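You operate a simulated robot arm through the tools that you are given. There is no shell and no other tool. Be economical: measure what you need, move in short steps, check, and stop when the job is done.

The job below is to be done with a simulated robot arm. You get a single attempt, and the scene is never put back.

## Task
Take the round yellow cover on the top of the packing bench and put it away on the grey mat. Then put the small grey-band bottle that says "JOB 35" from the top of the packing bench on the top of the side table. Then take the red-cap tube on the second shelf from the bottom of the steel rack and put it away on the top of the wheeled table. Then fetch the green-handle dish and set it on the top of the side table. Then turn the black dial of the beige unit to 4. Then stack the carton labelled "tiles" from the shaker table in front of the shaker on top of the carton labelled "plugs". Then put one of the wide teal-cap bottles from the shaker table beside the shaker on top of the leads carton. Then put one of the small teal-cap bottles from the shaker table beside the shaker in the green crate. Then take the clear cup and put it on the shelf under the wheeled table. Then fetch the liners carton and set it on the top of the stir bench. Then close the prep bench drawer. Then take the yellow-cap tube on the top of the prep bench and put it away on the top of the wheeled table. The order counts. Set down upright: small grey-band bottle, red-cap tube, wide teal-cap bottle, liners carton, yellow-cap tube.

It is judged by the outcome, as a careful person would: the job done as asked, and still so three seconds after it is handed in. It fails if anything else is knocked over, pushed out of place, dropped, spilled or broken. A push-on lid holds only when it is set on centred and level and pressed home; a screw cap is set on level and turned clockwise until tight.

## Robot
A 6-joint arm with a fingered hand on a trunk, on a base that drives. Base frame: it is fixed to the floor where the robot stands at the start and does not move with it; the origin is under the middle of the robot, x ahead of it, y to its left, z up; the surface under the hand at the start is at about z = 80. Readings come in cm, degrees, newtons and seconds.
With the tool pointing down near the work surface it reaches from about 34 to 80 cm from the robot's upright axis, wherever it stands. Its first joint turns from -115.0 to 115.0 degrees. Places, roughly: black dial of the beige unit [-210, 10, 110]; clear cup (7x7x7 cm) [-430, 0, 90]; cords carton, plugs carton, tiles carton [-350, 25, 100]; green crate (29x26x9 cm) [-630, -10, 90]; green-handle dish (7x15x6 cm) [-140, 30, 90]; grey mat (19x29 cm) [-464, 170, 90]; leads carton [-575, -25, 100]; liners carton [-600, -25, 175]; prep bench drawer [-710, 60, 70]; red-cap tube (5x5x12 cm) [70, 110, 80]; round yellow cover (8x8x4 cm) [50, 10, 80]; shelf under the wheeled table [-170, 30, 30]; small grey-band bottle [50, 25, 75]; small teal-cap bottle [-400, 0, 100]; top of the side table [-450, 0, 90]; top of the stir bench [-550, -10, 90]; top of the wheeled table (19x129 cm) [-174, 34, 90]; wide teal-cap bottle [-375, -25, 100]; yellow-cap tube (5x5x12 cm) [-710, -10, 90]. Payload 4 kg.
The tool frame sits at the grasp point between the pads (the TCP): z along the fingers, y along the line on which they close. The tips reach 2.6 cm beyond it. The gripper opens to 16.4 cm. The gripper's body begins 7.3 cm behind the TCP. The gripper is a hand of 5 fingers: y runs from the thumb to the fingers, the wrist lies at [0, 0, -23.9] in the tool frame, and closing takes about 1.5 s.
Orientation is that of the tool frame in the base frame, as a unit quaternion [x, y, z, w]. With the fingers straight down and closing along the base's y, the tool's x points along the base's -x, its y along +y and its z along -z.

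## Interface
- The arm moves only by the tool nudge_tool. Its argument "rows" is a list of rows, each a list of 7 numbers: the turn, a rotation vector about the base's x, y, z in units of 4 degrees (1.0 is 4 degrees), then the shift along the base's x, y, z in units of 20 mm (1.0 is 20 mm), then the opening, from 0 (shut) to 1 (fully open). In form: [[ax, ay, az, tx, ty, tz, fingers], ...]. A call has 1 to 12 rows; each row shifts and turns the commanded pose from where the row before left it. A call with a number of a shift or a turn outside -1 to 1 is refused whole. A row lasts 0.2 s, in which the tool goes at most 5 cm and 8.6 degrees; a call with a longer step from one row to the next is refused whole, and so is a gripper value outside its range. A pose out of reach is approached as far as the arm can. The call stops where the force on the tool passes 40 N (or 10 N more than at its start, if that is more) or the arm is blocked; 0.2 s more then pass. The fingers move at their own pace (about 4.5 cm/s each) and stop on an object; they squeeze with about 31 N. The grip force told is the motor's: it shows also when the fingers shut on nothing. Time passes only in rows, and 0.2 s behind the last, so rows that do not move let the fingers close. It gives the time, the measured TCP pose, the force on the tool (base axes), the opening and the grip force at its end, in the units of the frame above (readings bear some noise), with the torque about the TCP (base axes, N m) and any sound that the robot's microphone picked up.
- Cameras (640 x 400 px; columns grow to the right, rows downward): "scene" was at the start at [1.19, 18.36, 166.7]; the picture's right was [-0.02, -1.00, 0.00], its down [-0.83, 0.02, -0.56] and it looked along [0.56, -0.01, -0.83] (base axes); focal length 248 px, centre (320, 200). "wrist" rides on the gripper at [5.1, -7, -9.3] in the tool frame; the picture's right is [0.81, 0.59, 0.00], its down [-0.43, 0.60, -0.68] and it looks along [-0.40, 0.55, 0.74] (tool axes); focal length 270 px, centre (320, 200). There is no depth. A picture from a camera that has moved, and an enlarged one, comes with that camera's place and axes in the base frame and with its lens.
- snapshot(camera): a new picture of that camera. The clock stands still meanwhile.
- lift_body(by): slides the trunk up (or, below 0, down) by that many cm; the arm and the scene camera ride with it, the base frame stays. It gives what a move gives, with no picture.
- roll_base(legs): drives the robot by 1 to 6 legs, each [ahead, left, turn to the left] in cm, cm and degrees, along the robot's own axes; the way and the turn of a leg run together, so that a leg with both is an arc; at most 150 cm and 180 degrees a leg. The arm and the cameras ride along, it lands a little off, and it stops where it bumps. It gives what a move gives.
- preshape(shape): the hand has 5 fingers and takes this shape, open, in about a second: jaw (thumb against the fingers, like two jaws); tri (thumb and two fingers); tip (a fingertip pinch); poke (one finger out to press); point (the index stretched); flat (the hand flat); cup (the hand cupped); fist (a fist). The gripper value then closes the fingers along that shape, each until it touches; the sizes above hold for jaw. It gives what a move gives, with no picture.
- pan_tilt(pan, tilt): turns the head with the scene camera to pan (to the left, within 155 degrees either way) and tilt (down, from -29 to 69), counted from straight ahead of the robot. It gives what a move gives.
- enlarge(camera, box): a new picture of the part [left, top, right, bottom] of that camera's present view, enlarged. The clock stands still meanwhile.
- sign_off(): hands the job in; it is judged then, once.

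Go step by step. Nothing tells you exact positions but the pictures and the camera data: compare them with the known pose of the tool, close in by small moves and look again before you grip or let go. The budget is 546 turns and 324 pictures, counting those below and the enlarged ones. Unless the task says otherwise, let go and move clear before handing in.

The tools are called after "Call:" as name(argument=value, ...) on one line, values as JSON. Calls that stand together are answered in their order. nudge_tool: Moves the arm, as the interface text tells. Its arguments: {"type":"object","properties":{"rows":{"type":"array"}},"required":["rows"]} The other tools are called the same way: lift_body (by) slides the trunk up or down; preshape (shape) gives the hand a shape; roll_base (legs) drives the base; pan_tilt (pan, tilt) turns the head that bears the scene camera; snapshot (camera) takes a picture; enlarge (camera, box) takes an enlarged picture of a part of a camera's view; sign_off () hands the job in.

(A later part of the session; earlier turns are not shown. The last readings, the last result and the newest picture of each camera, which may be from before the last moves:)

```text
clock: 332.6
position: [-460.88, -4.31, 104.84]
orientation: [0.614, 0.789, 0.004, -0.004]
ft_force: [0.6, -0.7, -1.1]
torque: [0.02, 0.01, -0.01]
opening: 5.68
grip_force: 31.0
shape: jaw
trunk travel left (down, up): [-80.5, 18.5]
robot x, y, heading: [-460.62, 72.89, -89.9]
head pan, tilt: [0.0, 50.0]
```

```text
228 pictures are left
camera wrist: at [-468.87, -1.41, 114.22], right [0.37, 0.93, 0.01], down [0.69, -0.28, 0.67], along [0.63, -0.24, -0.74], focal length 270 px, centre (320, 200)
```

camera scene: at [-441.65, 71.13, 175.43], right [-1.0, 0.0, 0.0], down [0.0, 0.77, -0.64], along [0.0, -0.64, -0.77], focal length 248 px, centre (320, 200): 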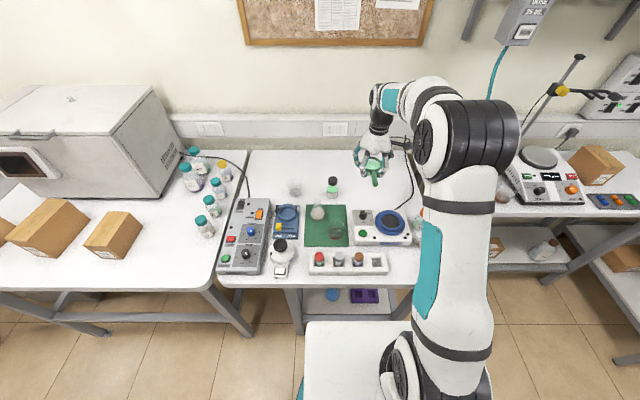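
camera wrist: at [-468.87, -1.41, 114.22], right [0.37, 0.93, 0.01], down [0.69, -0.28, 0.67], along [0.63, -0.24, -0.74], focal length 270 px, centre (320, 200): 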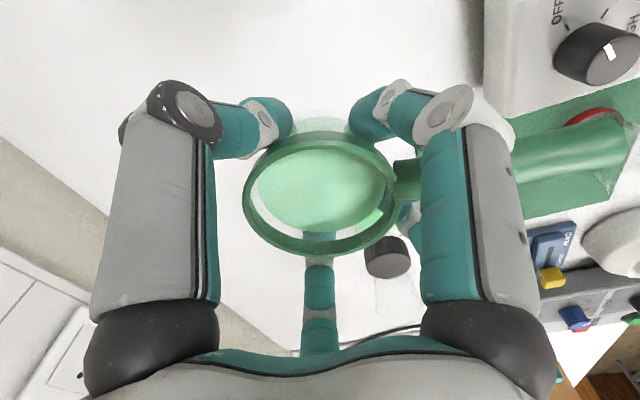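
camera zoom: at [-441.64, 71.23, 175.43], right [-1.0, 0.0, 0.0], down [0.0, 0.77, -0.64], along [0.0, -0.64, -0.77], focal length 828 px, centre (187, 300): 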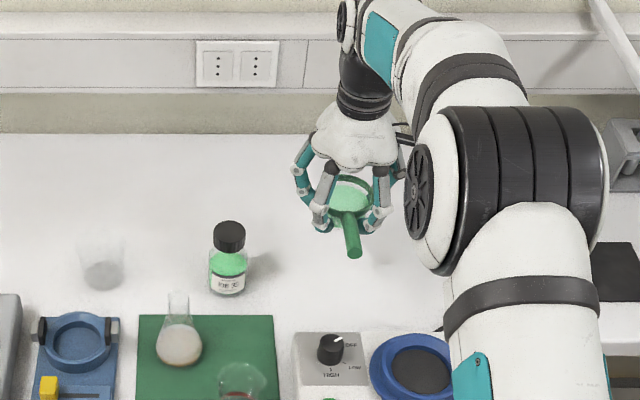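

Call:
nudge_tool(rows=[[0, 0, 0, 0, -0.4, -1, 0], [0, 0, 0, 0, 0, -1, 0], [0, 0, 0, 0, 0, -1, 0], [0, 0, 0, 0, 0, -1, 0], [0, 0, 0, 0, 0, -0.5, 0], [0, 0, 0, 0, 0, -0.3, 0], [0, 0, 0, 0, 0, -0.2, 0]])

Call:
enlarge(camera="scene", box=[310, 140, 410, 220])

```text
clock: 334.2
position: [-461.09, -5.26, 94.88]
orientation: [0.613, 0.79, 0.005, -0.006]
ft_force: [0.0, -0.6, -1.1]
torque: [0.0, 0.01, 0.0]
opening: 5.66
grip_force: 30.8
shape: jaw
trunk travel left (down, up): [-80.5, 18.5]
robot x, y, heading: [-459.91, 72.91, -89.6]
head pan, tilt: [0.0, 50.0]
```

```text
5.00 times, centred on (360, 180) of scene
camera zoom: at [-441.64, 71.21, 175.43], right [-1.0, 0.0, 0.0], down [0.0, 0.77, -0.64], along [0.0, -0.64, -0.77], focal length 1242 px, centre (120, 300)
```

zoom: 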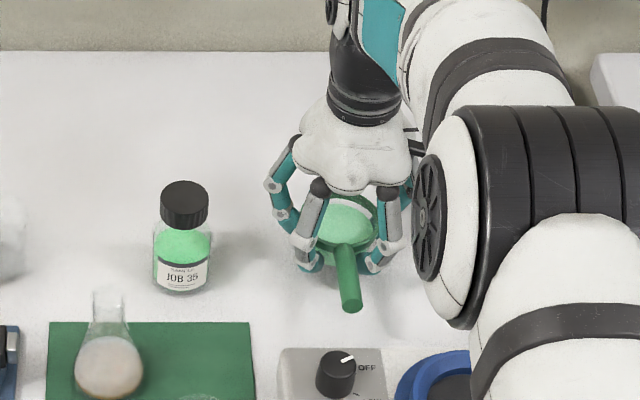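

Call:
nudge_tool(rows=[[0, 0, 0, 0, 0, -0.2, 0], [0, 0, 0, 0, 0, -0.2, 0], [0, 0, 0, 0, 0, -0.15, 0], [0, 0, 0, 0, 0, -0.1, 0]])

```text
clock: 335.2
position: [-460.97, -5.26, 93.6]
orientation: [0.613, 0.79, 0.005, -0.004]
ft_force: [0.9, -1.3, -1.2]
torque: [-0.03, 0.02, -0.02]
opening: 5.66
grip_force: 30.5
shape: jaw
trunk travel left (down, up): [-80.5, 18.5]
robot x, y, heading: [-460.05, 73.28, -89.7]
head pan, tilt: [0.0, 50.0]
```

Call:
nudge_tool(rows=[[0, 0, 0, 0, 0, -0.12, 0], [0, 0, 0, 0, 0, -0.12, 0], [0, 0, 0, 0, 0, 0, 0]])

```text
clock: 336.0
position: [-461.05, -5.23, 93.0]
orientation: [0.614, 0.789, 0.005, -0.005]
ft_force: [-0.3, 0.0, -0.9]
torque: [0.01, -0.01, -0.04]
opening: 5.63
grip_force: 30.9
shape: jaw
trunk travel left (down, up): [-80.5, 18.5]
robot x, y, heading: [-460.07, 73.43, -89.9]
head pan, tilt: [0.0, 50.0]
```

Call:
nudge_tool(rows=[[0, 0, 0, 0, 0, -0.1, 0], [0, 0, 0, 0, 0, 0, 0]])

```text
clock: 336.6
position: [-461.01, -5.22, 92.96]
orientation: [0.614, 0.789, 0.004, -0.006]
ft_force: [0.7, 0.8, 1.7]
torque: [-0.03, 0.05, 0.01]
opening: 5.66
grip_force: 31.2
shape: jaw
trunk travel left (down, up): [-80.5, 18.5]
robot x, y, heading: [-460.03, 73.02, -89.8]
head pan, tilt: [0.0, 50.0]
```

Contact (force turned upward). I open slowly and rise straight.

Call:
nudge_tool(rows=[[0, 0, 0, 0, 0, 0, 0.38], [0, 0, 0, 0, 0, 0, 0.42], [0, 0, 0, 0, 0, 0, 0.46], [0, 0, 0, 0, 0, 0, 0.5], [0, 0, 0, 0, 0, 0, 0.55], [0, 0, 0, 0, 0, 0, 0.6], [0, 0, 0, 0, 0, 0.3, 0.62], [0, 0, 0, 0, 0, 0.5, 0.62], [0, 0, 0, 0, 0, 1, 0.62], [0, 0, 0, 0, 0, 1, 0.62], [0, 0, 0, 0, 0, 1, 0.62], [0, 0, 0, 0, 0, 1, 0.62]])

Call:
nudge_tool(rows=[[0, 0, 0, 0, 0, 1, 0.62], [0, 0, 0, 0, 0, 1, 0.62], [0, 0, 0, 0, 0, 1, 0.62], [0, 0, 0, 0, 0, 1, 0.62], [0, 0, 0, 0, 0, 1, 0.62], [0, 0, 0, 0, 0, 1, 0.62], [0, 0, 0, 0, 1, 0.5, 0.62], [0, 0, 0, 0, 1, 0, 0.62], [0, 0, 0, 0, 1, 0, 0.62], [0, 0, 0, 0, 1, 0, 0.62], [0, 0, 0, 0, 1, 0, 0.62], [0, 0, 0, 0, 1, 0, 0.62]])

Call:
enlarge(camera="scene", box=[270, 110, 450, 230])

```text
clock: 339.2
position: [-460.93, -5.29, 102.52]
orientation: [0.613, 0.79, 0.003, -0.005]
ft_force: [0.3, -1.7, -0.2]
torque: [-0.01, 0.0, 0.01]
opening: 10.12
grip_force: 0.1
shape: jaw
trunk travel left (down, up): [-80.5, 18.5]
robot x, y, heading: [-460.19, 72.95, -89.7]
head pan, tilt: [0.0, 50.0]
```

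```text
clock: 341.8
position: [-461.12, 6.83, 115.58]
orientation: [0.614, 0.79, 0.004, -0.005]
ft_force: [-0.5, 0.2, 1.8]
torque: [-0.06, 0.02, 0.03]
opening: 10.12
grip_force: 0.0
shape: jaw
trunk travel left (down, up): [-80.5, 18.5]
robot x, y, heading: [-459.97, 73.11, -89.7]
head pan, tilt: [0.0, 50.0]
```

```text
3.33 times, centred on (360, 170) of scene
camera zoom: at [-441.64, 71.33, 175.43], right [-1.0, 0.0, 0.0], down [0.0, 0.77, -0.64], along [0.0, -0.64, -0.77], focal length 828 px, centre (187, 300)
```

zoom: 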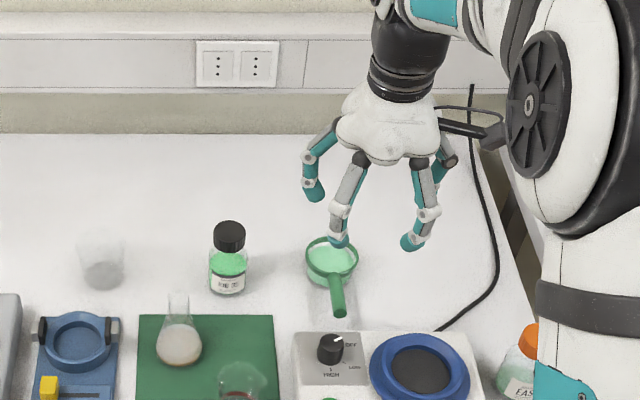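

Dish is set down. Now back out and strafe to the beige unit at x≈-210.

Call:
nudge_tool(rows=[[0, 0, -0.93, 0.3, 1, 0, 0.62], [0, 0, -0.93, 0.3, 1, 0, 0.62], [0, 0, -0.93, 0.3, 1, 0, 0.62], [0, 0, -0.93, 0.3, 1, 0, 0.62], [0, 0, 0, 0, 1, 0, 0.5], [0, 0, 0, 0, 1, 0, 0.5], [0, 0, 0, 0, 1, 0, 0.5], [0, 0, 0, 0, 1, 0, 0.5], [0, 0, 0, 0, 1, 0, 0.5], [0, 0, 0, 0, 1, 0, 0.5], [0, 0, 0, 0, 1, 0, 0.5], [0, 0, 0, 0, 1, 0, 0.5]])

Call:
roll_base(legs=[[-30, 0, 0], [0, 125, 0], [0, 125, 0]])

Call:
pan_tilt(pan=0, tilt=40)

Call:
snapshot(camera="scene")

```text
clock: 344.4
position: [-458.49, 30.83, 115.65]
orientation: [0.71, 0.704, 0.005, -0.003]
ft_force: [0.1, -0.1, -0.2]
torque: [0.01, -0.05, 0.04]
opening: 8.22
grip_force: 0.0
shape: jaw
trunk travel left (down, up): [-80.5, 18.5]
robot x, y, heading: [-460.53, 72.89, -89.9]
head pan, tilt: [0.0, 50.0]
```

```text
clock: 358.2
position: [-210.57, 57.84, 115.62]
orientation: [0.72, 0.694, 0.006, -0.004]
ft_force: [0.6, 0.4, -0.6]
torque: [-0.01, 0.0, 0.02]
opening: 8.24
grip_force: 0.1
shape: jaw
trunk travel left (down, up): [-80.5, 18.5]
robot x, y, heading: [-210.98, 100.02, -91.4]
head pan, tilt: [0.0, 50.0]
```

```text
clock: 358.9
position: [-210.59, 57.94, 115.56]
orientation: [0.72, 0.694, 0.005, -0.004]
ft_force: [-0.5, 0.0, -0.2]
torque: [-0.05, 0.0, -0.02]
opening: 8.24
grip_force: 0.1
shape: jaw
trunk travel left (down, up): [-80.5, 18.5]
robot x, y, heading: [-211.02, 100.31, -91.5]
head pan, tilt: [0.0, 40.0]
```

```text
225 pictures are left
camera scene: at [-192.51, 97.07, 176.84], right [-1.0, 0.02, 0.0], down [0.02, 0.64, -0.77], along [-0.02, -0.77, -0.64], focal length 248 px, centre (320, 200)
```

scene: 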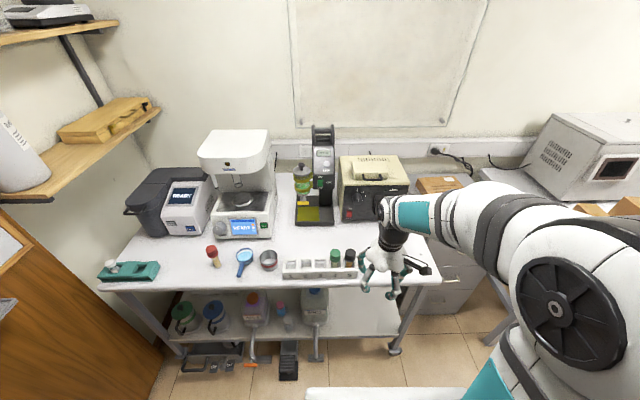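

Call:
enlarge(camera="scene", box=[270, 120, 450, 300])

Call:
enlarge(camera="scene", box=[330, 170, 420, 230])

```text
2.22 times, centred on (360, 210) of scene
camera zoom: at [-192.51, 97.07, 176.84], right [-1.0, 0.02, 0.0], down [0.02, 0.64, -0.77], along [-0.02, -0.77, -0.64], focal length 552 px, centre (231, 178)
```

zoom: 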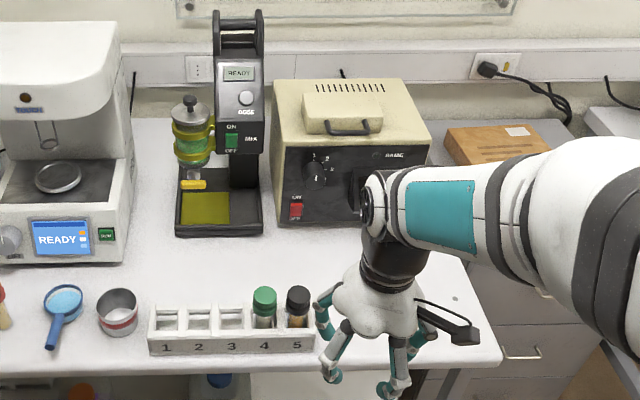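

```text
6.67 times, centred on (375, 200) of scene
camera zoom: at [-192.51, 97.07, 176.84], right [-1.0, 0.02, 0.0], down [0.02, 0.64, -0.77], along [-0.02, -0.77, -0.64], focal length 1656 px, centre (-47, 200)
```

zoom: 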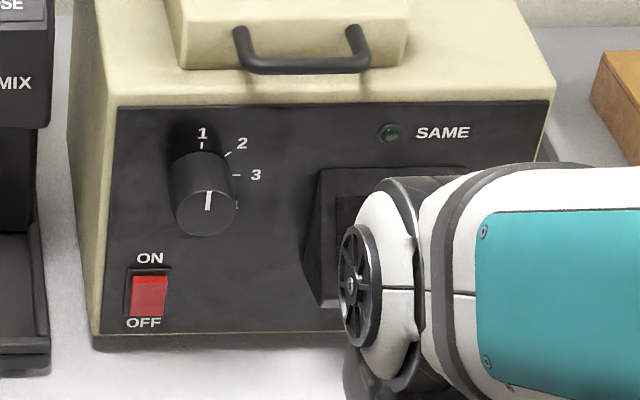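

The black dial is at 1, with 45° steps (1 up, 3 right), so 4 is 135° clockwise. Knob ≈(-211.6, 10–14, 106.4), 4 cm wide. I'll pre-roll the hand and then point it horizontally at the knob.

Call:
roll_base(legs=[[0, 0, 1.5]])

Call:
nudge_tool(rows=[[0, 0, 1, 0, -1, 0.6, 0.5], [0, 0, 1, 0, -1, 0.6, 0.5], [0, 0, 1, 0, -1, 0.6, 0.5], [0, 0, 1, 0, -1, 0.6, 0.5], [0, 0, 1, 0, -1, 0.6, 0.5], [0, 0, 1, 0, -1, 0.6, 0.5], [0, 0, 1, 0, -1, 0.6, 0.5], [0, 0, 1, 0, -1, 0.6, 0.5], [0, 0, 1, 0, -1, 0, 0.5], [0, 0, 1, 0, -1, 0, 0.5], [0, 0, 1, 0, 0, 0, 0.5], [0, 0, 1, 0, 0, 0, 0.5]])

Call:
nudge_tool(rows=[[0, 0, 1, 0, 0, 0, 0.5], [0, 0, 1, 0, 0, 0, 0.5], [0, 0, 1, 0, 0, 0, 0.5], [0, 0, 1, 0, 0, 0, 0.5], [0, 0, 1, 0, 0, 0, 0.5], [0, 0, 1, 0, 0, 0, 0.5], [0, 0, 1, 0, 0, 0, 0.5], [0, 0, 1, 0, 0, 0, 0.5], [0, 0, 1, 0, 0, 0, 0.5], [0, 0, 1, 0, 0, 0, 0.5], [0, 0, 0.5, 0, 0, 0, 0.5]])

```text
clock: 359.7
position: [-209.47, 57.83, 115.46]
orientation: [0.711, 0.703, 0.004, -0.005]
ft_force: [0.7, -0.5, 0.7]
torque: [0.0, -0.02, 0.02]
opening: 8.24
grip_force: 0.0
shape: jaw
trunk travel left (down, up): [-80.5, 18.5]
robot x, y, heading: [-211.03, 100.25, -89.9]
head pan, tilt: [0.0, 40.0]
```

```text
clock: 362.3
position: [-209.36, 38.04, 125.26]
orientation: [0.362, 0.932, 0.003, -0.006]
ft_force: [-0.5, -0.6, -1.1]
torque: [0.01, 0.02, 0.02]
opening: 8.24
grip_force: 0.2
shape: jaw
trunk travel left (down, up): [-80.5, 18.5]
robot x, y, heading: [-210.9, 99.42, -89.9]
head pan, tilt: [0.0, 40.0]
```

```text
clock: 364.7
position: [-208.0, 37.99, 125.14]
orientation: [0.029, 1.0, 0.001, -0.011]
ft_force: [0.2, -0.7, -0.6]
torque: [-0.01, -0.01, 0.02]
opening: 8.24
grip_force: 0.1
shape: jaw
out of reach, approached as far as the arm can: row 10
trunk travel left (down, up): [-80.5, 18.5]
robot x, y, heading: [-211.39, 99.57, -89.8]
head pan, tilt: [0.0, 40.0]
```

Call:
nudge_tool(rows=[[-1, 0, 0, 0, -0.2, 0, 0.5], [-1, 0, 0, 0, -0.2, 0, 0.5], [-1, 0, 0, 0, -0.2, 0, 0.5], [-1, 0, 0, 0, -0.2, 0, 0.5], [-1, 0, 0, 0, -0.2, 0, 0.5], [-1, 0, 0, 0, -0.2, 0, 0.5], [-1, 0, 0, 0, -0.2, 0, 0.5], [-1, 0, 0, 0, -0.2, 0, 0.5], [-1, 0, 0, 0, -0.2, 0, 0.5], [-1, 0, 0, 0, -0.2, 0, 0.5], [-1, 0, 0, 0, -0.2, 0, 0.5], [-1, 0, 0, 0, -0.2, 0, 0.5]])

Call:
nudge_tool(rows=[[-1, 0, 0, 0, 0, 0, 0.5], [-1, 0, 0, 0, 0, 0, 0.5], [-1, 0, 0, 0, 0, 0, 0.5], [-1, 0, 0, 0, 0, 0, 0.5], [-1, 0, 0, 0, 0, 0, 0.5], [-1, 0, 0, 0, 0, 0, 0.5], [-1, 0, 0, 0, 0, 0, 0.5], [-1, 0, 0, 0, 0, 0, 0.5], [-1, 0, 0, 0, 0, 0, 0.5], [-1, 0, 0, 0, 0, 0, 0.5], [-0.5, 0, 0, 0, 0, 0, 0.5]])

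Call:
snapshot(camera="scene")

Call:
snapshot(camera="wrist")

```text
clock: 367.3
position: [-206.55, 33.38, 125.08]
orientation: [0.008, 0.913, -0.407, -0.004]
ft_force: [-0.5, -0.7, 0.3]
torque: [0.0, -0.03, 0.02]
opening: 8.23
grip_force: 0.1
shape: jaw
out of reach, approached as far as the arm can: row 1
trunk travel left (down, up): [-80.5, 18.5]
robot x, y, heading: [-211.27, 99.95, -89.7]
head pan, tilt: [0.0, 40.0]
```

```text
clock: 369.7
position: [-208.36, 33.65, 124.52]
orientation: [0.031, 0.791, -0.611, -0.033]
ft_force: [0.9, 0.9, -0.7]
torque: [-0.01, 0.02, 0.03]
opening: 8.24
grip_force: 0.1
shape: jaw
out of reach, approached as far as the arm can: row 1, 2, 4, 6
trunk travel left (down, up): [-80.5, 18.5]
robot x, y, heading: [-211.36, 100.26, -90.0]
head pan, tilt: [0.0, 40.0]
```

```text
222 pictures are left
camera scene: at [-192.43, 97.54, 176.85], right [-1.0, 0.0, 0.0], down [0.0, 0.64, -0.77], along [0.0, -0.77, -0.64], focal length 248 px, centre (320, 200)
```

scene: 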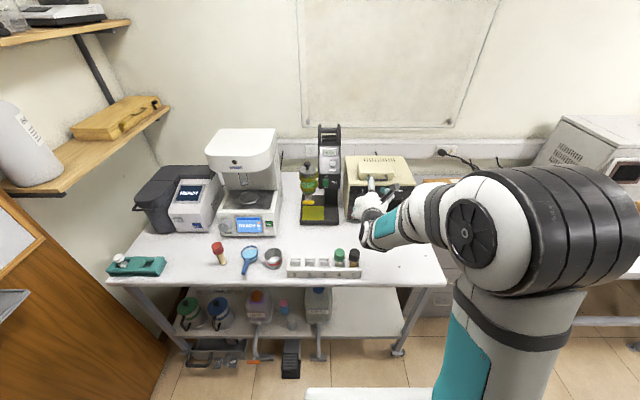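

```text
221 pictures are left
camera wrist: at [-212.49, 41.22, 133.68], right [-0.8, 0.22, -0.56], down [0.5, 0.77, -0.41], along [0.34, -0.6, -0.72], focal length 270 px, centre (320, 200)
```

wrist: 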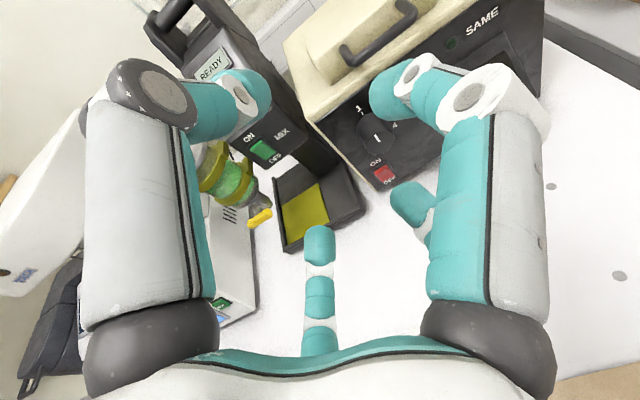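

Call:
nudge_tool(rows=[[0, -1, 0, 0, 0, 0, 0.5], [0, -1, 0, 0, 0, 0, 0.5], [0, -1, 0, 0, 0, 0, 0.5], [-1, 0, 0, 0, 0, 0, 0.5], [-1, 0, 0, 0, 0, 0, 0.5], [-1, 0, 0, 0, 0, 0, 0.5], [-0.7, 0, 0, 0, 0, 0, 0.5], [0, 0, 0, 0, 0, 0, 0.5]])

```text
clock: 371.5
position: [-204.34, 33.91, 125.38]
orientation: [0.089, 0.706, -0.7, 0.059]
ft_force: [-0.2, -0.7, 0.3]
torque: [-0.02, 0.0, 0.01]
opening: 8.26
grip_force: 0.0
shape: jaw
out of reach, approached as far as the arm can: row 2, 3, 4, 5, 6, 7
trunk travel left (down, up): [-80.5, 18.5]
robot x, y, heading: [-211.09, 99.89, -90.0]
head pan, tilt: [0.0, 40.0]
```

Hand is horizontal now. I look at the dial and hood closely.

Call:
enlarge(camera="scene", box=[330, 140, 430, 230])

Call:
snapshot(camera="wrist")

```text
4.44 times, centred on (380, 185) of scene
camera zoom: at [-192.44, 97.56, 176.85], right [-1.0, 0.0, 0.0], down [0.0, 0.64, -0.77], along [0.0, -0.77, -0.64], focal length 1104 px, centre (53, 267)
```

zoom: 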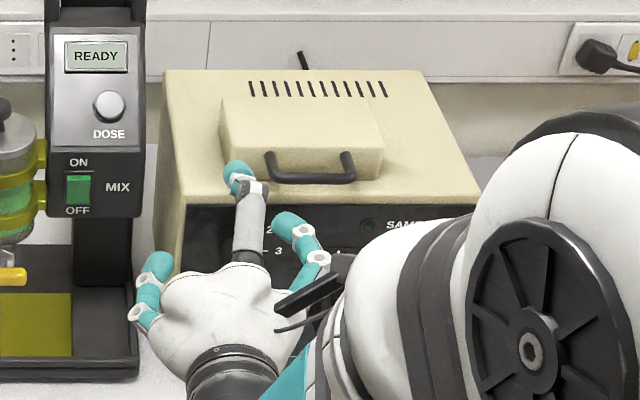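

```text
219 pictures are left
camera wrist: at [-210.33, 43.41, 131.19], right [-0.67, 0.04, -0.74], down [0.58, 0.66, -0.48], along [0.47, -0.75, -0.46], focal length 270 px, centre (320, 200)
```

wrist: 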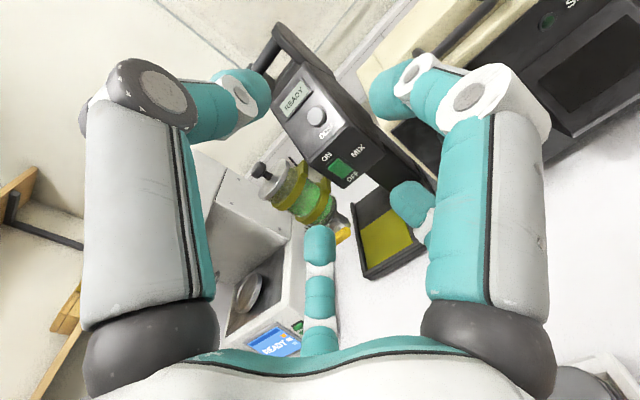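

The gap beside the knob is fine. I move in front of the knob at this height, then lower the trunk.

Call:
nudge_tool(rows=[[0, 0, 0, -0.45, -0.9, 0, 0.5], [0, 0, 0, -0.45, -0.9, 0, 0.5], [0, 0, 0, -0.45, -0.9, 0, 0.5], [0, 0, 0, -0.45, -0.9, 0, 0.5], [0, 0, 0, -0.45, -0.9, 0, 0.5], [0, 0, 0, -0.45, -0.9, 0, 0.5], [0, 0, 0, -0.45, -0.9, 0, 0.5], [0, 0, 0, -0.45, -0.9, 0, 0.5], [0, 0, 0, 0, 0, 0, 0.5]])

Call:
snapshot(camera="wrist")

Call:
enlarge(camera="scene", box=[310, 130, 430, 290])

```text
clock: 373.5
position: [-203.52, 20.19, 126.59]
orientation: [0.09, 0.707, -0.699, 0.059]
ft_force: [0.3, 0.9, 0.5]
torque: [0.02, -0.01, -0.01]
opening: 8.25
grip_force: 0.0
shape: jaw
out of reach, approached as far as the arm can: row 1, 2, 3, 4, 5, 6, 7, 8
trunk travel left (down, up): [-80.5, 18.5]
robot x, y, heading: [-211.48, 100.06, -89.9]
head pan, tilt: [0.0, 40.0]
```

```text
218 pictures are left
camera wrist: at [-209.34, 29.77, 132.36], right [-0.67, 0.04, -0.74], down [0.58, 0.66, -0.48], along [0.47, -0.75, -0.46], focal length 270 px, centre (320, 200)
```

wrist: 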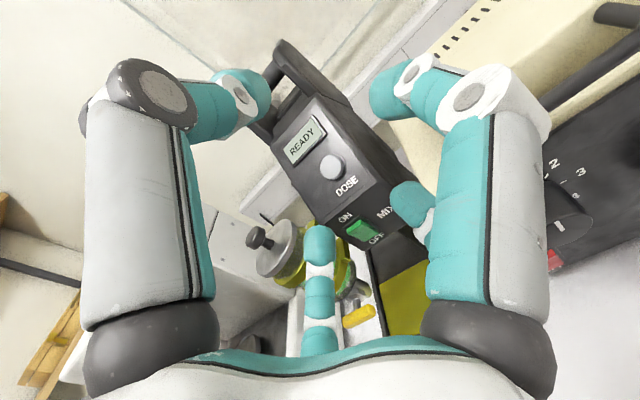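

```text
2.50 times, centred on (370, 210) of scene
camera zoom: at [-192.43, 97.58, 176.85], right [-1.0, 0.0, 0.0], down [0.0, 0.64, -0.77], along [0.0, -0.77, -0.64], focal length 621 px, centre (195, 175)
```

zoom: 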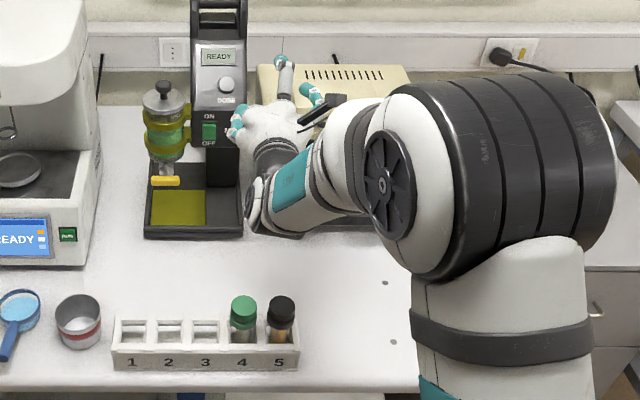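

The pre-roll seems to push a joint to its limit. I roll clockwise ~40° here and try again.

Call:
nudge_tool(rows=[[0, -1, 0, 0, 0, 0, 0.5], [0, -1, 0, 0, 0, 0, 0.5], [0, -1, 0, 0, 0, 0, 0.5], [0, -1, 0, 0, 0, 0, 0.5], [0, -1, 0, 0, 0, 0, 0.5], [0, -1, 0, 0, 0, 0, 0.5], [0, -1, 0, 0, 0, 0, 0.5], [0, -1, 0, 0, 0, 0, 0.5], [0, -1, 0, 0, 0, 0, 0.5], [0, -1, 0, 0, 0, 0, 0.5]])

```text
clock: 375.7
position: [-202.57, 20.33, 126.78]
orientation: [0.326, 0.641, -0.629, 0.296]
ft_force: [0.0, -0.4, 1.0]
torque: [-0.02, 0.0, 0.0]
opening: 8.22
grip_force: 0.0
shape: jaw
out of reach, approached as far as the arm can: row 5, 9
trunk travel left (down, up): [-80.5, 18.5]
robot x, y, heading: [-210.77, 99.96, -89.8]
head pan, tilt: [0.0, 40.0]
```

Call:
nudge_tool(rows=[[0, 0, 0, -1, 0.3, -0.3, 0.5], [0, 0, 0, -1, 0.3, -0.3, 0.5], [0, 0, 0, -1, 0.3, -0.3, 0.5], [0, 0, 0, -1, 0.3, -0.3, 0.5], [0, 0, 0, 0, 0, 0, 0.5]])

Call:
snapshot(camera="scene")

```text
clock: 376.9
position: [-203.43, 23.09, 125.74]
orientation: [0.329, 0.64, -0.63, 0.291]
ft_force: [-0.1, 0.1, -1.0]
torque: [0.02, 0.02, -0.01]
opening: 8.25
grip_force: 0.1
shape: jaw
out of reach, approached as far as the arm can: row 1, 2, 3, 4
trunk travel left (down, up): [-80.5, 18.5]
robot x, y, heading: [-211.2, 99.4, -90.1]
head pan, tilt: [0.0, 40.0]
```

```text
216 pictures are left
camera scene: at [-192.43, 97.53, 176.85], right [-1.0, 0.0, 0.0], down [0.0, 0.64, -0.77], along [0.0, -0.77, -0.64], focal length 248 px, centre (320, 200)
```

scene: 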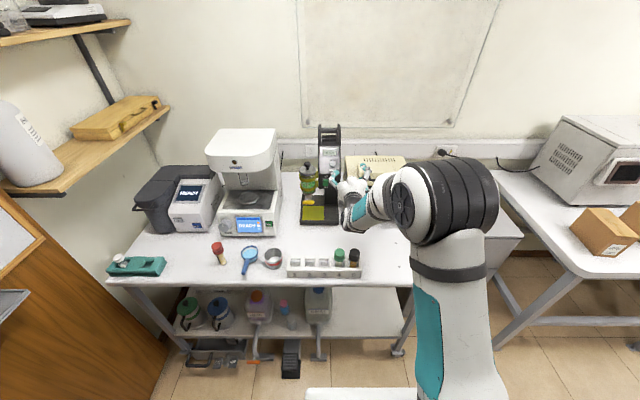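

The arm needs ~8 cm lateral offset; I shift the base right by 8 cm instead.

Call:
roll_base(legs=[[0, -8.1, 0]])

Call:
enlarge(camera="scene", box=[290, 130, 410, 290])

Call:
snapshot(camera="wrist")

```text
clock: 377.9
position: [-211.75, 22.95, 125.67]
orientation: [0.329, 0.64, -0.63, 0.292]
ft_force: [0.0, -0.7, 0.2]
torque: [0.0, 0.01, 0.03]
opening: 8.24
grip_force: 0.0
shape: jaw
trunk travel left (down, up): [-80.5, 18.5]
robot x, y, heading: [-219.61, 99.86, -90.3]
head pan, tilt: [0.0, 40.0]
```

```text
2.50 times, centred on (350, 210) of scene
camera zoom: at [-200.74, 97.5, 176.87], right [-1.0, 0.0, 0.0], down [0.0, 0.64, -0.77], along [0.0, -0.77, -0.64], focal length 621 px, centre (245, 175)
```

zoom: 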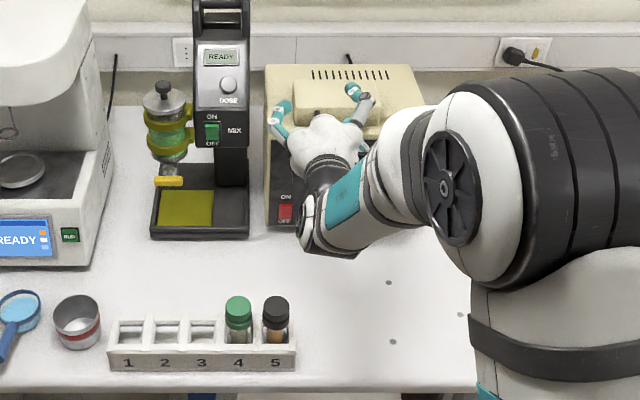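

```text
214 pictures are left
camera wrist: at [-219.88, 32.65, 126.23], right [-0.03, 0.04, -1.0], down [0.76, 0.65, 0.0], along [0.64, -0.76, -0.05], focal length 270 px, centre (320, 200)
```

wrist: 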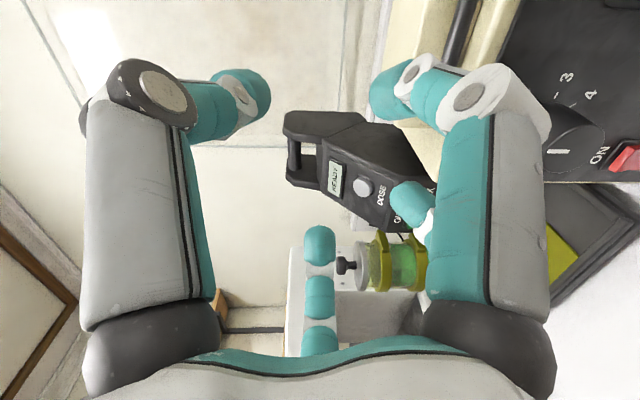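

Call:
nudge_tool(rows=[[0, 0, 0, 0, -0.9, 0, 0.5], [0, 0, 0, 0, -0.9, 0, 0.5], [0, 0, 0, 0, -0.9, 0, 0.5], [0, 0, 0, 0, 0, 0, 0.5]])

Call:
lift_body(by=-10)

Call:
enlarge(camera="scene", box=[290, 130, 410, 290])

Call:
snapshot(camera="wrist")

```text
clock: 378.9
position: [-211.76, 17.83, 125.7]
orientation: [0.33, 0.64, -0.631, 0.29]
ft_force: [0.3, 0.4, 0.6]
torque: [-0.05, 0.04, 0.05]
opening: 8.24
grip_force: 0.1
shape: jaw
trunk travel left (down, up): [-80.5, 18.5]
robot x, y, heading: [-219.33, 100.67, -90.1]
head pan, tilt: [0.0, 40.0]
```

```text
clock: 380.3
position: [-211.73, 17.67, 115.72]
orientation: [0.33, 0.64, -0.63, 0.291]
ft_force: [-0.1, -0.3, -0.6]
torque: [-0.01, -0.01, 0.01]
opening: 8.24
grip_force: 0.0
shape: jaw
trunk travel left (down, up): [-70.5, 28.5]
robot x, y, heading: [-219.17, 100.14, -90.0]
head pan, tilt: [0.0, 40.0]
```

```text
2.50 times, centred on (350, 210) of scene
camera zoom: at [-200.57, 97.51, 166.85], right [-1.0, 0.0, 0.0], down [0.0, 0.64, -0.77], along [0.0, -0.77, -0.64], focal length 621 px, centre (245, 175)
```

zoom: 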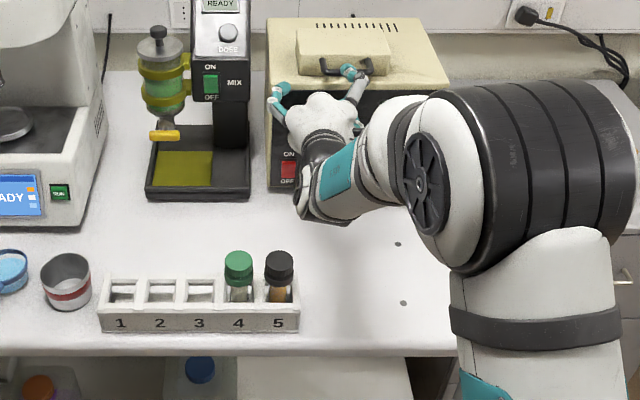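

```text
212 pictures are left
camera wrist: at [-219.76, 27.37, 116.24], right [-0.03, 0.04, -1.0], down [0.77, 0.64, 0.0], along [0.64, -0.76, -0.05], focal length 270 px, centre (320, 200)
```

wrist: 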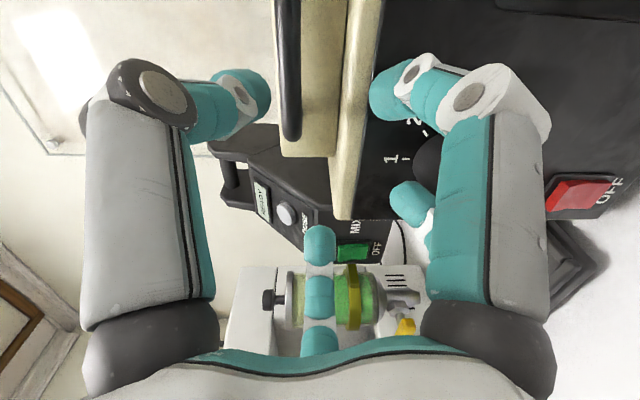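

Vial caps top out at z≈97, so there's clearance. I lower to the knob height.

Call:
lift_body(by=-9)

Call:
snapshot(camera="wrist")

Call:
enlarge(camera="scene", box=[300, 120, 400, 220])

```text
clock: 381.5
position: [-211.71, 17.77, 106.59]
orientation: [0.331, 0.64, -0.63, 0.289]
ft_force: [-0.6, 0.2, 0.6]
torque: [-0.02, 0.02, -0.03]
opening: 8.21
grip_force: 0.1
shape: jaw
trunk travel left (down, up): [-61.5, 37.5]
robot x, y, heading: [-218.98, 99.82, -89.9]
head pan, tilt: [0.0, 40.0]
```

```text
211 pictures are left
camera wrist: at [-219.77, 27.36, 107.13], right [-0.03, 0.04, -1.0], down [0.77, 0.64, 0.0], along [0.64, -0.76, -0.05], focal length 270 px, centre (320, 200)
```

wrist: 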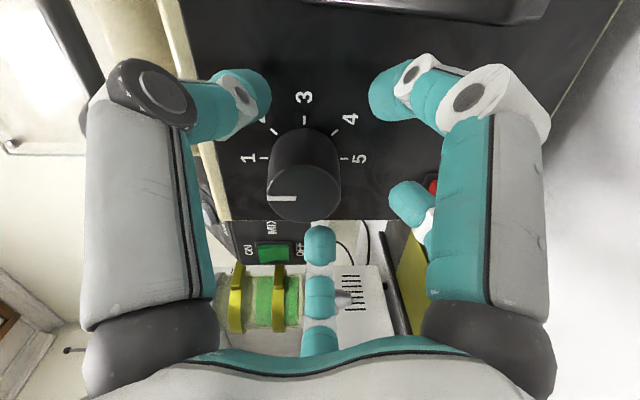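

```text
4.00 times, centred on (350, 170) of scene
camera zoom: at [-200.56, 97.46, 157.84], right [-1.0, 0.0, 0.0], down [0.0, 0.64, -0.77], along [0.0, -0.77, -0.64], focal length 994 px, centre (200, 320)
```

zoom: 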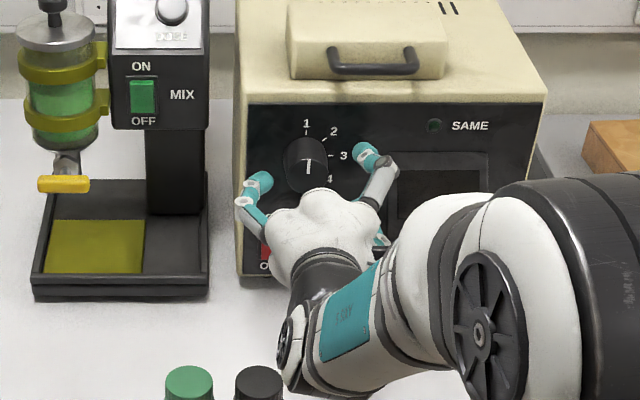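

The scale shows 1–5 with 4 at 135°. I centre on the knob a bit and view again.

Call:
nudge_tool(rows=[[0, 0, 0, 0.3, 0, 0.2, 0.5], [0, 0, 0, 0.3, 0, 0.2, 0.5], [0, 0, 0, 0, 0, 0, 0.5]])

Call:
enlarge(camera="wrist", box=[200, 60, 440, 260])

```text
clock: 382.3
position: [-210.55, 17.69, 107.54]
orientation: [0.331, 0.64, -0.63, 0.291]
ft_force: [0.0, 0.0, 0.8]
torque: [0.03, 0.0, 0.0]
opening: 8.2
grip_force: 0.0
shape: jaw
trunk travel left (down, up): [-61.5, 37.5]
robot x, y, heading: [-218.92, 99.62, -90.2]
head pan, tilt: [0.0, 40.0]
```

```text
2.00 times, centred on (320, 160) of wrist
camera zoom: at [-218.55, 27.39, 108.01], right [-0.03, 0.04, -1.0], down [0.77, 0.64, 0.0], along [0.64, -0.76, -0.05], focal length 541 px, centre (320, 280)
```

zoom: 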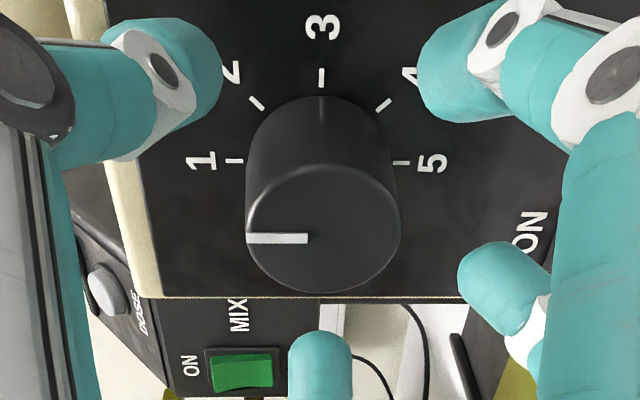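

Triangulated: knob axis at (-211.0, 107.3), face at y≈16. I align and advance gently.

Call:
nudge_tool(rows=[[0, 0, 0, -0.22, 0, -0.08, 0.5], [0, 0, 0, 0, -0.4, 0, 0.5], [0, 0, 0, 0, -0.4, 0, 0.5], [0, 0, 0, 0, -0.4, 0, 0.5], [0, 0, 0, 0, 0, 0, 0.5]])

Call:
enlarge(camera="wrist", box=[200, 60, 440, 260])

Call:
enlarge(camera="scene", box=[300, 120, 400, 220])

```text
clock: 383.5
position: [-210.91, 15.43, 107.38]
orientation: [0.329, 0.64, -0.631, 0.29]
ft_force: [0.8, 8.1, -0.4]
torque: [-0.23, 0.02, 0.28]
opening: 8.2
grip_force: 0.1
shape: jaw
trunk travel left (down, up): [-61.5, 37.5]
robot x, y, heading: [-219.31, 100.28, -90.1]
head pan, tilt: [0.0, 40.0]
```

```text
2.00 times, centred on (320, 160) of wrist
camera zoom: at [-218.93, 25.01, 107.89], right [-0.03, 0.04, -1.0], down [0.77, 0.64, 0.0], along [0.64, -0.76, -0.05], focal length 541 px, centre (320, 280)
```

zoom: 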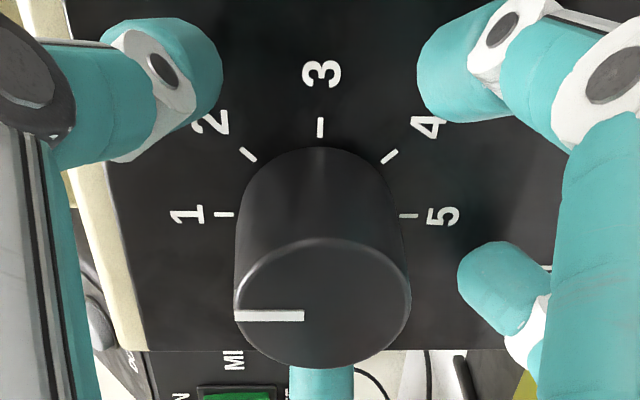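

```text
4.00 times, centred on (350, 170) of scene
camera zoom: at [-200.55, 97.64, 157.85], right [-1.0, 0.0, 0.0], down [0.0, 0.64, -0.77], along [0.0, -0.77, -0.64], focal length 994 px, centre (200, 320)
```

zoom: 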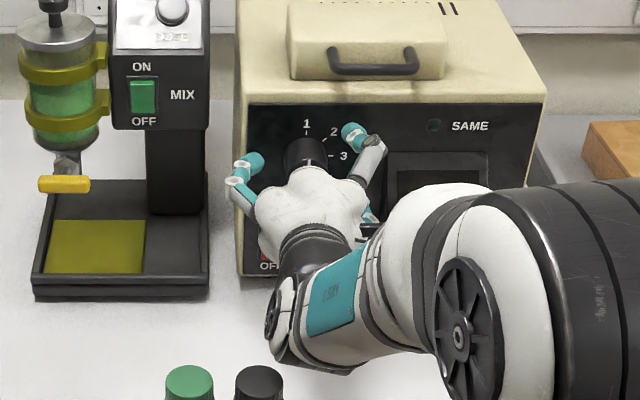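

Tips touch the panel; I back off 0.5 cm and close on the knob.

Call:
nudge_tool(rows=[[0, 0, 0, 0, 0.28, 0, 0.5], [0, 0, 0, 0, 0, 0, 0.35], [0, 0, 0, 0, 0, 0, 0.25], [0, 0, 0, 0, 0, 0, 0.15], [0, 0, 0, 0, 0, 0, 0.05], [0, 0, 0, 0, 0, 0, 0], [0, 0, 0, 0, 0, 0, 0], [0, 0, 0, 0, 0, 0, 0]])

Call:
enlarge(camera="wrist", box=[200, 60, 440, 260])

```text
clock: 385.3
position: [-210.92, 15.73, 107.33]
orientation: [0.33, 0.64, -0.631, 0.29]
ft_force: [-0.3, -5.5, 1.9]
torque: [-0.12, 0.02, 0.07]
opening: 3.39
grip_force: 31.1
shape: jaw
trunk travel left (down, up): [-61.5, 37.5]
robot x, y, heading: [-219.46, 100.19, -90.1]
head pan, tilt: [0.0, 40.0]
```

```text
2.00 times, centred on (320, 160) of wrist
camera zoom: at [-218.98, 25.42, 107.84], right [-0.03, 0.04, -1.0], down [0.77, 0.64, 0.0], along [0.64, -0.76, -0.05], focal length 541 px, centre (320, 280)
```

zoom: 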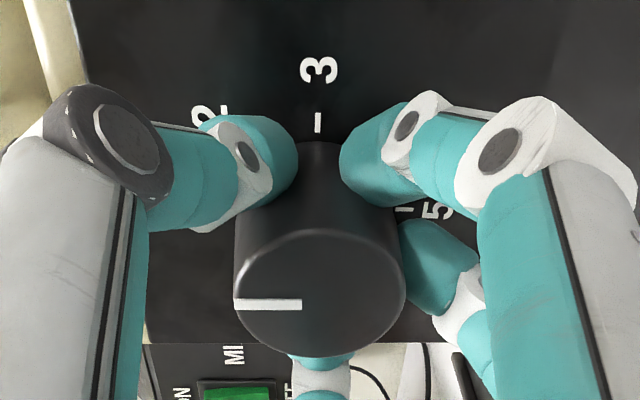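

Gripped on the knob. I turn clockwise in steps.

Call:
nudge_tool(rows=[[0, -1, 0, 0, 0, 0, 0], [0, -1, 0, 0, 0, 0, 0], [0, -1, 0, 0, 0, 0, 0], [0, -1, 0, 0, 0, 0, 0], [0, -1, 0, 0, 0, 0, 0], [0, -1, 0, 0, 0, 0, 0], [0, -1, 0, 0, 0, 0, 0], [0, -1, 0, 0, 0, 0, 0]])

Call:
enlarge(camera="wrist", box=[200, 60, 440, 260])

```text
clock: 387.1
position: [-210.94, 15.74, 107.23]
orientation: [0.495, 0.533, -0.516, 0.452]
ft_force: [1.3, -9.6, 1.1]
torque: [-0.17, 0.0, 0.11]
opening: 3.37
grip_force: 30.8
shape: jaw
trunk travel left (down, up): [-61.5, 37.5]
robot x, y, heading: [-218.9, 100.02, -89.9]
head pan, tilt: [0.0, 40.0]
```

```text
2.00 times, centred on (320, 160) of wrist
camera zoom: at [-217.94, 25.52, 103.39], right [0.5, 0.04, -0.86], down [0.66, 0.64, 0.41], along [0.56, -0.77, 0.3], focal length 541 px, centre (320, 280)
```

zoom: 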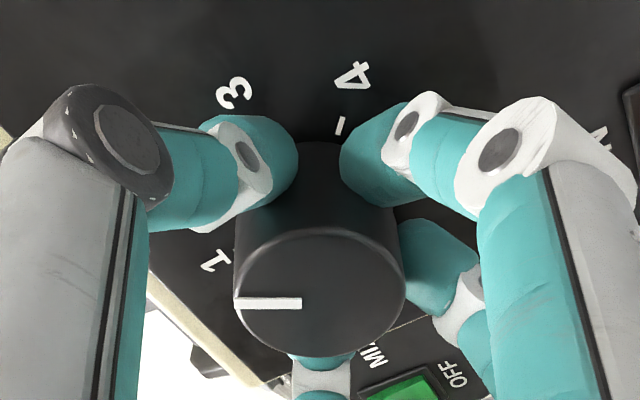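

The knob turns with the hand. Continue.

Call:
nudge_tool(rows=[[0, -1, 0, 0, 0, 0, 0], [0, -1, 0, 0, 0, 0, 0], [0, -1, 0, 0, 0, 0, 0], [0, -1, 0, 0, 0, 0, 0], [0, -1, 0, 0, 0, 0, 0], [0, -1, 0, 0, 0, 0, 0], [0, -1, 0, 0, 0, 0, 0], [0, -1, 0, 0, 0, 0, 0], [0, -1, 0, 0, 0, 0, 0], [0, -1, 0, 0, 0, 0, 0], [0, -1, 0, 0, 0, 0, 0], [0, -1, 0, 0, 0, 0, 0]])

Call:
enlarge(camera="wrist", box=[200, 60, 440, 260])

Call:
snapshot(camera="scene")

```text
clock: 388.7
position: [-210.37, 15.83, 107.27]
orientation: [0.603, 0.412, -0.397, 0.556]
ft_force: [-13.9, -2.9, -3.3]
torque: [0.03, -0.02, -0.39]
opening: 3.41
grip_force: 31.1
shape: jaw
out of reach, approached as far as the arm can: row 2, 3, 5, 7
trunk travel left (down, up): [-61.5, 37.5]
robot x, y, heading: [-219.41, 100.27, -90.4]
head pan, tilt: [0.0, 40.0]
stopped in row 7: the force on the tool passed its limit at 41 N (the readings are from after the stop); the commanded pose is now the measured one
```

```text
2.00 times, centred on (320, 160) of wrist
camera zoom: at [-214.92, 25.61, 100.74], right [0.83, 0.02, -0.56], down [0.42, 0.63, 0.65], along [0.36, -0.78, 0.51], focal length 541 px, centre (320, 280)
```

zoom: 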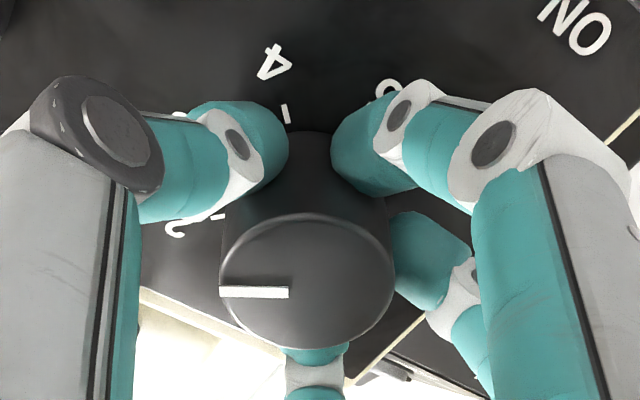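

```text
203 pictures are left
camera scene: at [-200.78, 97.33, 157.87], right [-1.0, 0.0, 0.0], down [0.0, 0.64, -0.77], along [0.0, -0.77, -0.64], focal length 248 px, centre (320, 200)
```

scene: 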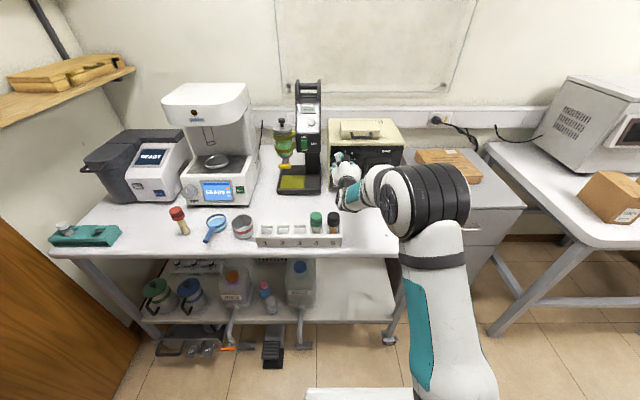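

It turned ~58° before the arm reached a limit. I open, roll back counter-clockwise, and re-grip.

Call:
nudge_tool(rows=[[0, 0, 0, 0, 0, 0, 0.3], [0, 0, 0, 0, 0, 0, 0.45], [0, 0, 0, 0, 0, 0, 0.5], [0, 0, 0, -0.3, 0.2, 0, 0.5], [0, 1, 0, 0, 0, 0, 0.5], [0, 1, 0, 0, 0, 0, 0.5], [0, 1, 0, 0, 0, 0, 0.5], [0, 1, 0, 0, 0, 0, 0.5], [0, 1, 0, 0, 0, 0, 0.5], [0, 1, 0, 0, 0, 0, 0.5], [0, 1, 0, 0, 0, 0, 0.5], [0, 1, 0, 0, 0, 0, 0.5]])

Call:
nudge_tool(rows=[[0, 1, 0, 0, 0, 0, 0.5], [0, 1, 0, 0, 0, 0, 0.5], [0, 1, 0, 0, 0, 0, 0.5], [0, 1, 0, 0, 0, 0, 0.5], [0, 1, 0, 0, 0, 0, 0.5], [0, 1, 0, 0, 0, 0, 0.5], [0, 1, 0, 0, 0, 0, 0.5], [0, 1, 0, 0, 0, 0, 0.5], [0, 1, 0, 0, 0, 0, 0.5], [0, 1, 0, 0, 0, 0, 0.5]])

Call:
enlarge(camera="wrist", box=[200, 60, 440, 260])

```text
clock: 391.3
position: [-210.54, 16.21, 107.38]
orientation: [0.467, 0.552, -0.547, 0.421]
ft_force: [-1.1, -0.3, 0.5]
torque: [-0.03, 0.01, -0.02]
opening: 8.16
grip_force: 0.2
shape: jaw
trunk travel left (down, up): [-61.5, 37.5]
robot x, y, heading: [-219.34, 100.41, -90.3]
head pan, tilt: [0.0, 40.0]
```

```text
clock: 393.5
position: [-210.41, 16.4, 107.52]
orientation: [-0.252, -0.663, 0.673, -0.208]
ft_force: [-0.9, -0.2, -0.2]
torque: [-0.03, -0.01, 0.0]
opening: 8.17
grip_force: 0.0
shape: jaw
trunk travel left (down, up): [-61.5, 37.5]
robot x, y, heading: [-219.08, 100.22, -90.1]
head pan, tilt: [0.0, 40.0]
```

```text
2.00 times, centred on (320, 160) of wrist
camera zoom: at [-218.0, 26.12, 109.81], right [-0.28, 0.02, -0.96], down [0.75, 0.63, -0.2], along [0.6, -0.78, -0.19], focal length 541 px, centre (320, 280)
```

zoom: 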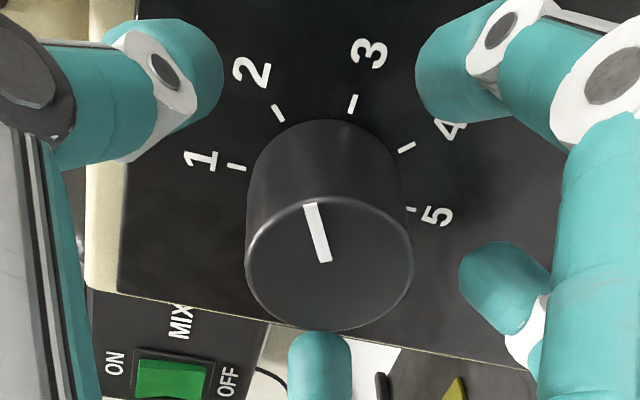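

Pointer is between 2 and 3. I roll back a bit more, recentre, grip, and turn 77° further.

Call:
nudge_tool(rows=[[0, 1, 0, -0.1, 0, 0, 0.5], [0, 1, 0, -0.1, 0, 0, 0.5], [0, 1, 0, -0.1, 0, 0, 0.5], [0, 1, 0, 0, 0, 0, 0.5], [0, 1, 0, 0, 0, 0, 0.5], [0, 1, 0, 0, 0, 0, 0.5]])

Call:
enlarge(camera="wrist", box=[200, 60, 440, 260])

```text
clock: 394.9
position: [-211.12, 16.29, 107.45]
orientation: [-0.106, -0.691, 0.712, -0.065]
ft_force: [-0.6, 0.1, 0.4]
torque: [0.01, 0.02, -0.02]
opening: 8.18
grip_force: 0.1
shape: jaw
trunk travel left (down, up): [-61.5, 37.5]
robot x, y, heading: [-219.45, 99.91, -90.3]
head pan, tilt: [0.0, 40.0]
```

```text
2.00 times, centred on (320, 160) of wrist
camera zoom: at [-216.99, 26.12, 112.67], right [-0.64, 0.02, -0.77], down [0.6, 0.63, -0.49], along [0.47, -0.78, -0.42], focal length 541 px, centre (320, 280)
```

zoom: 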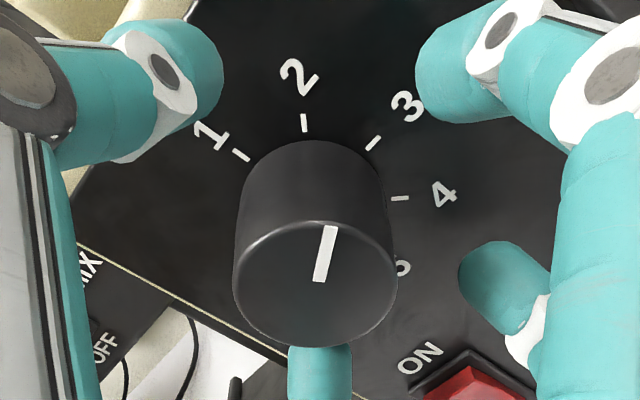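

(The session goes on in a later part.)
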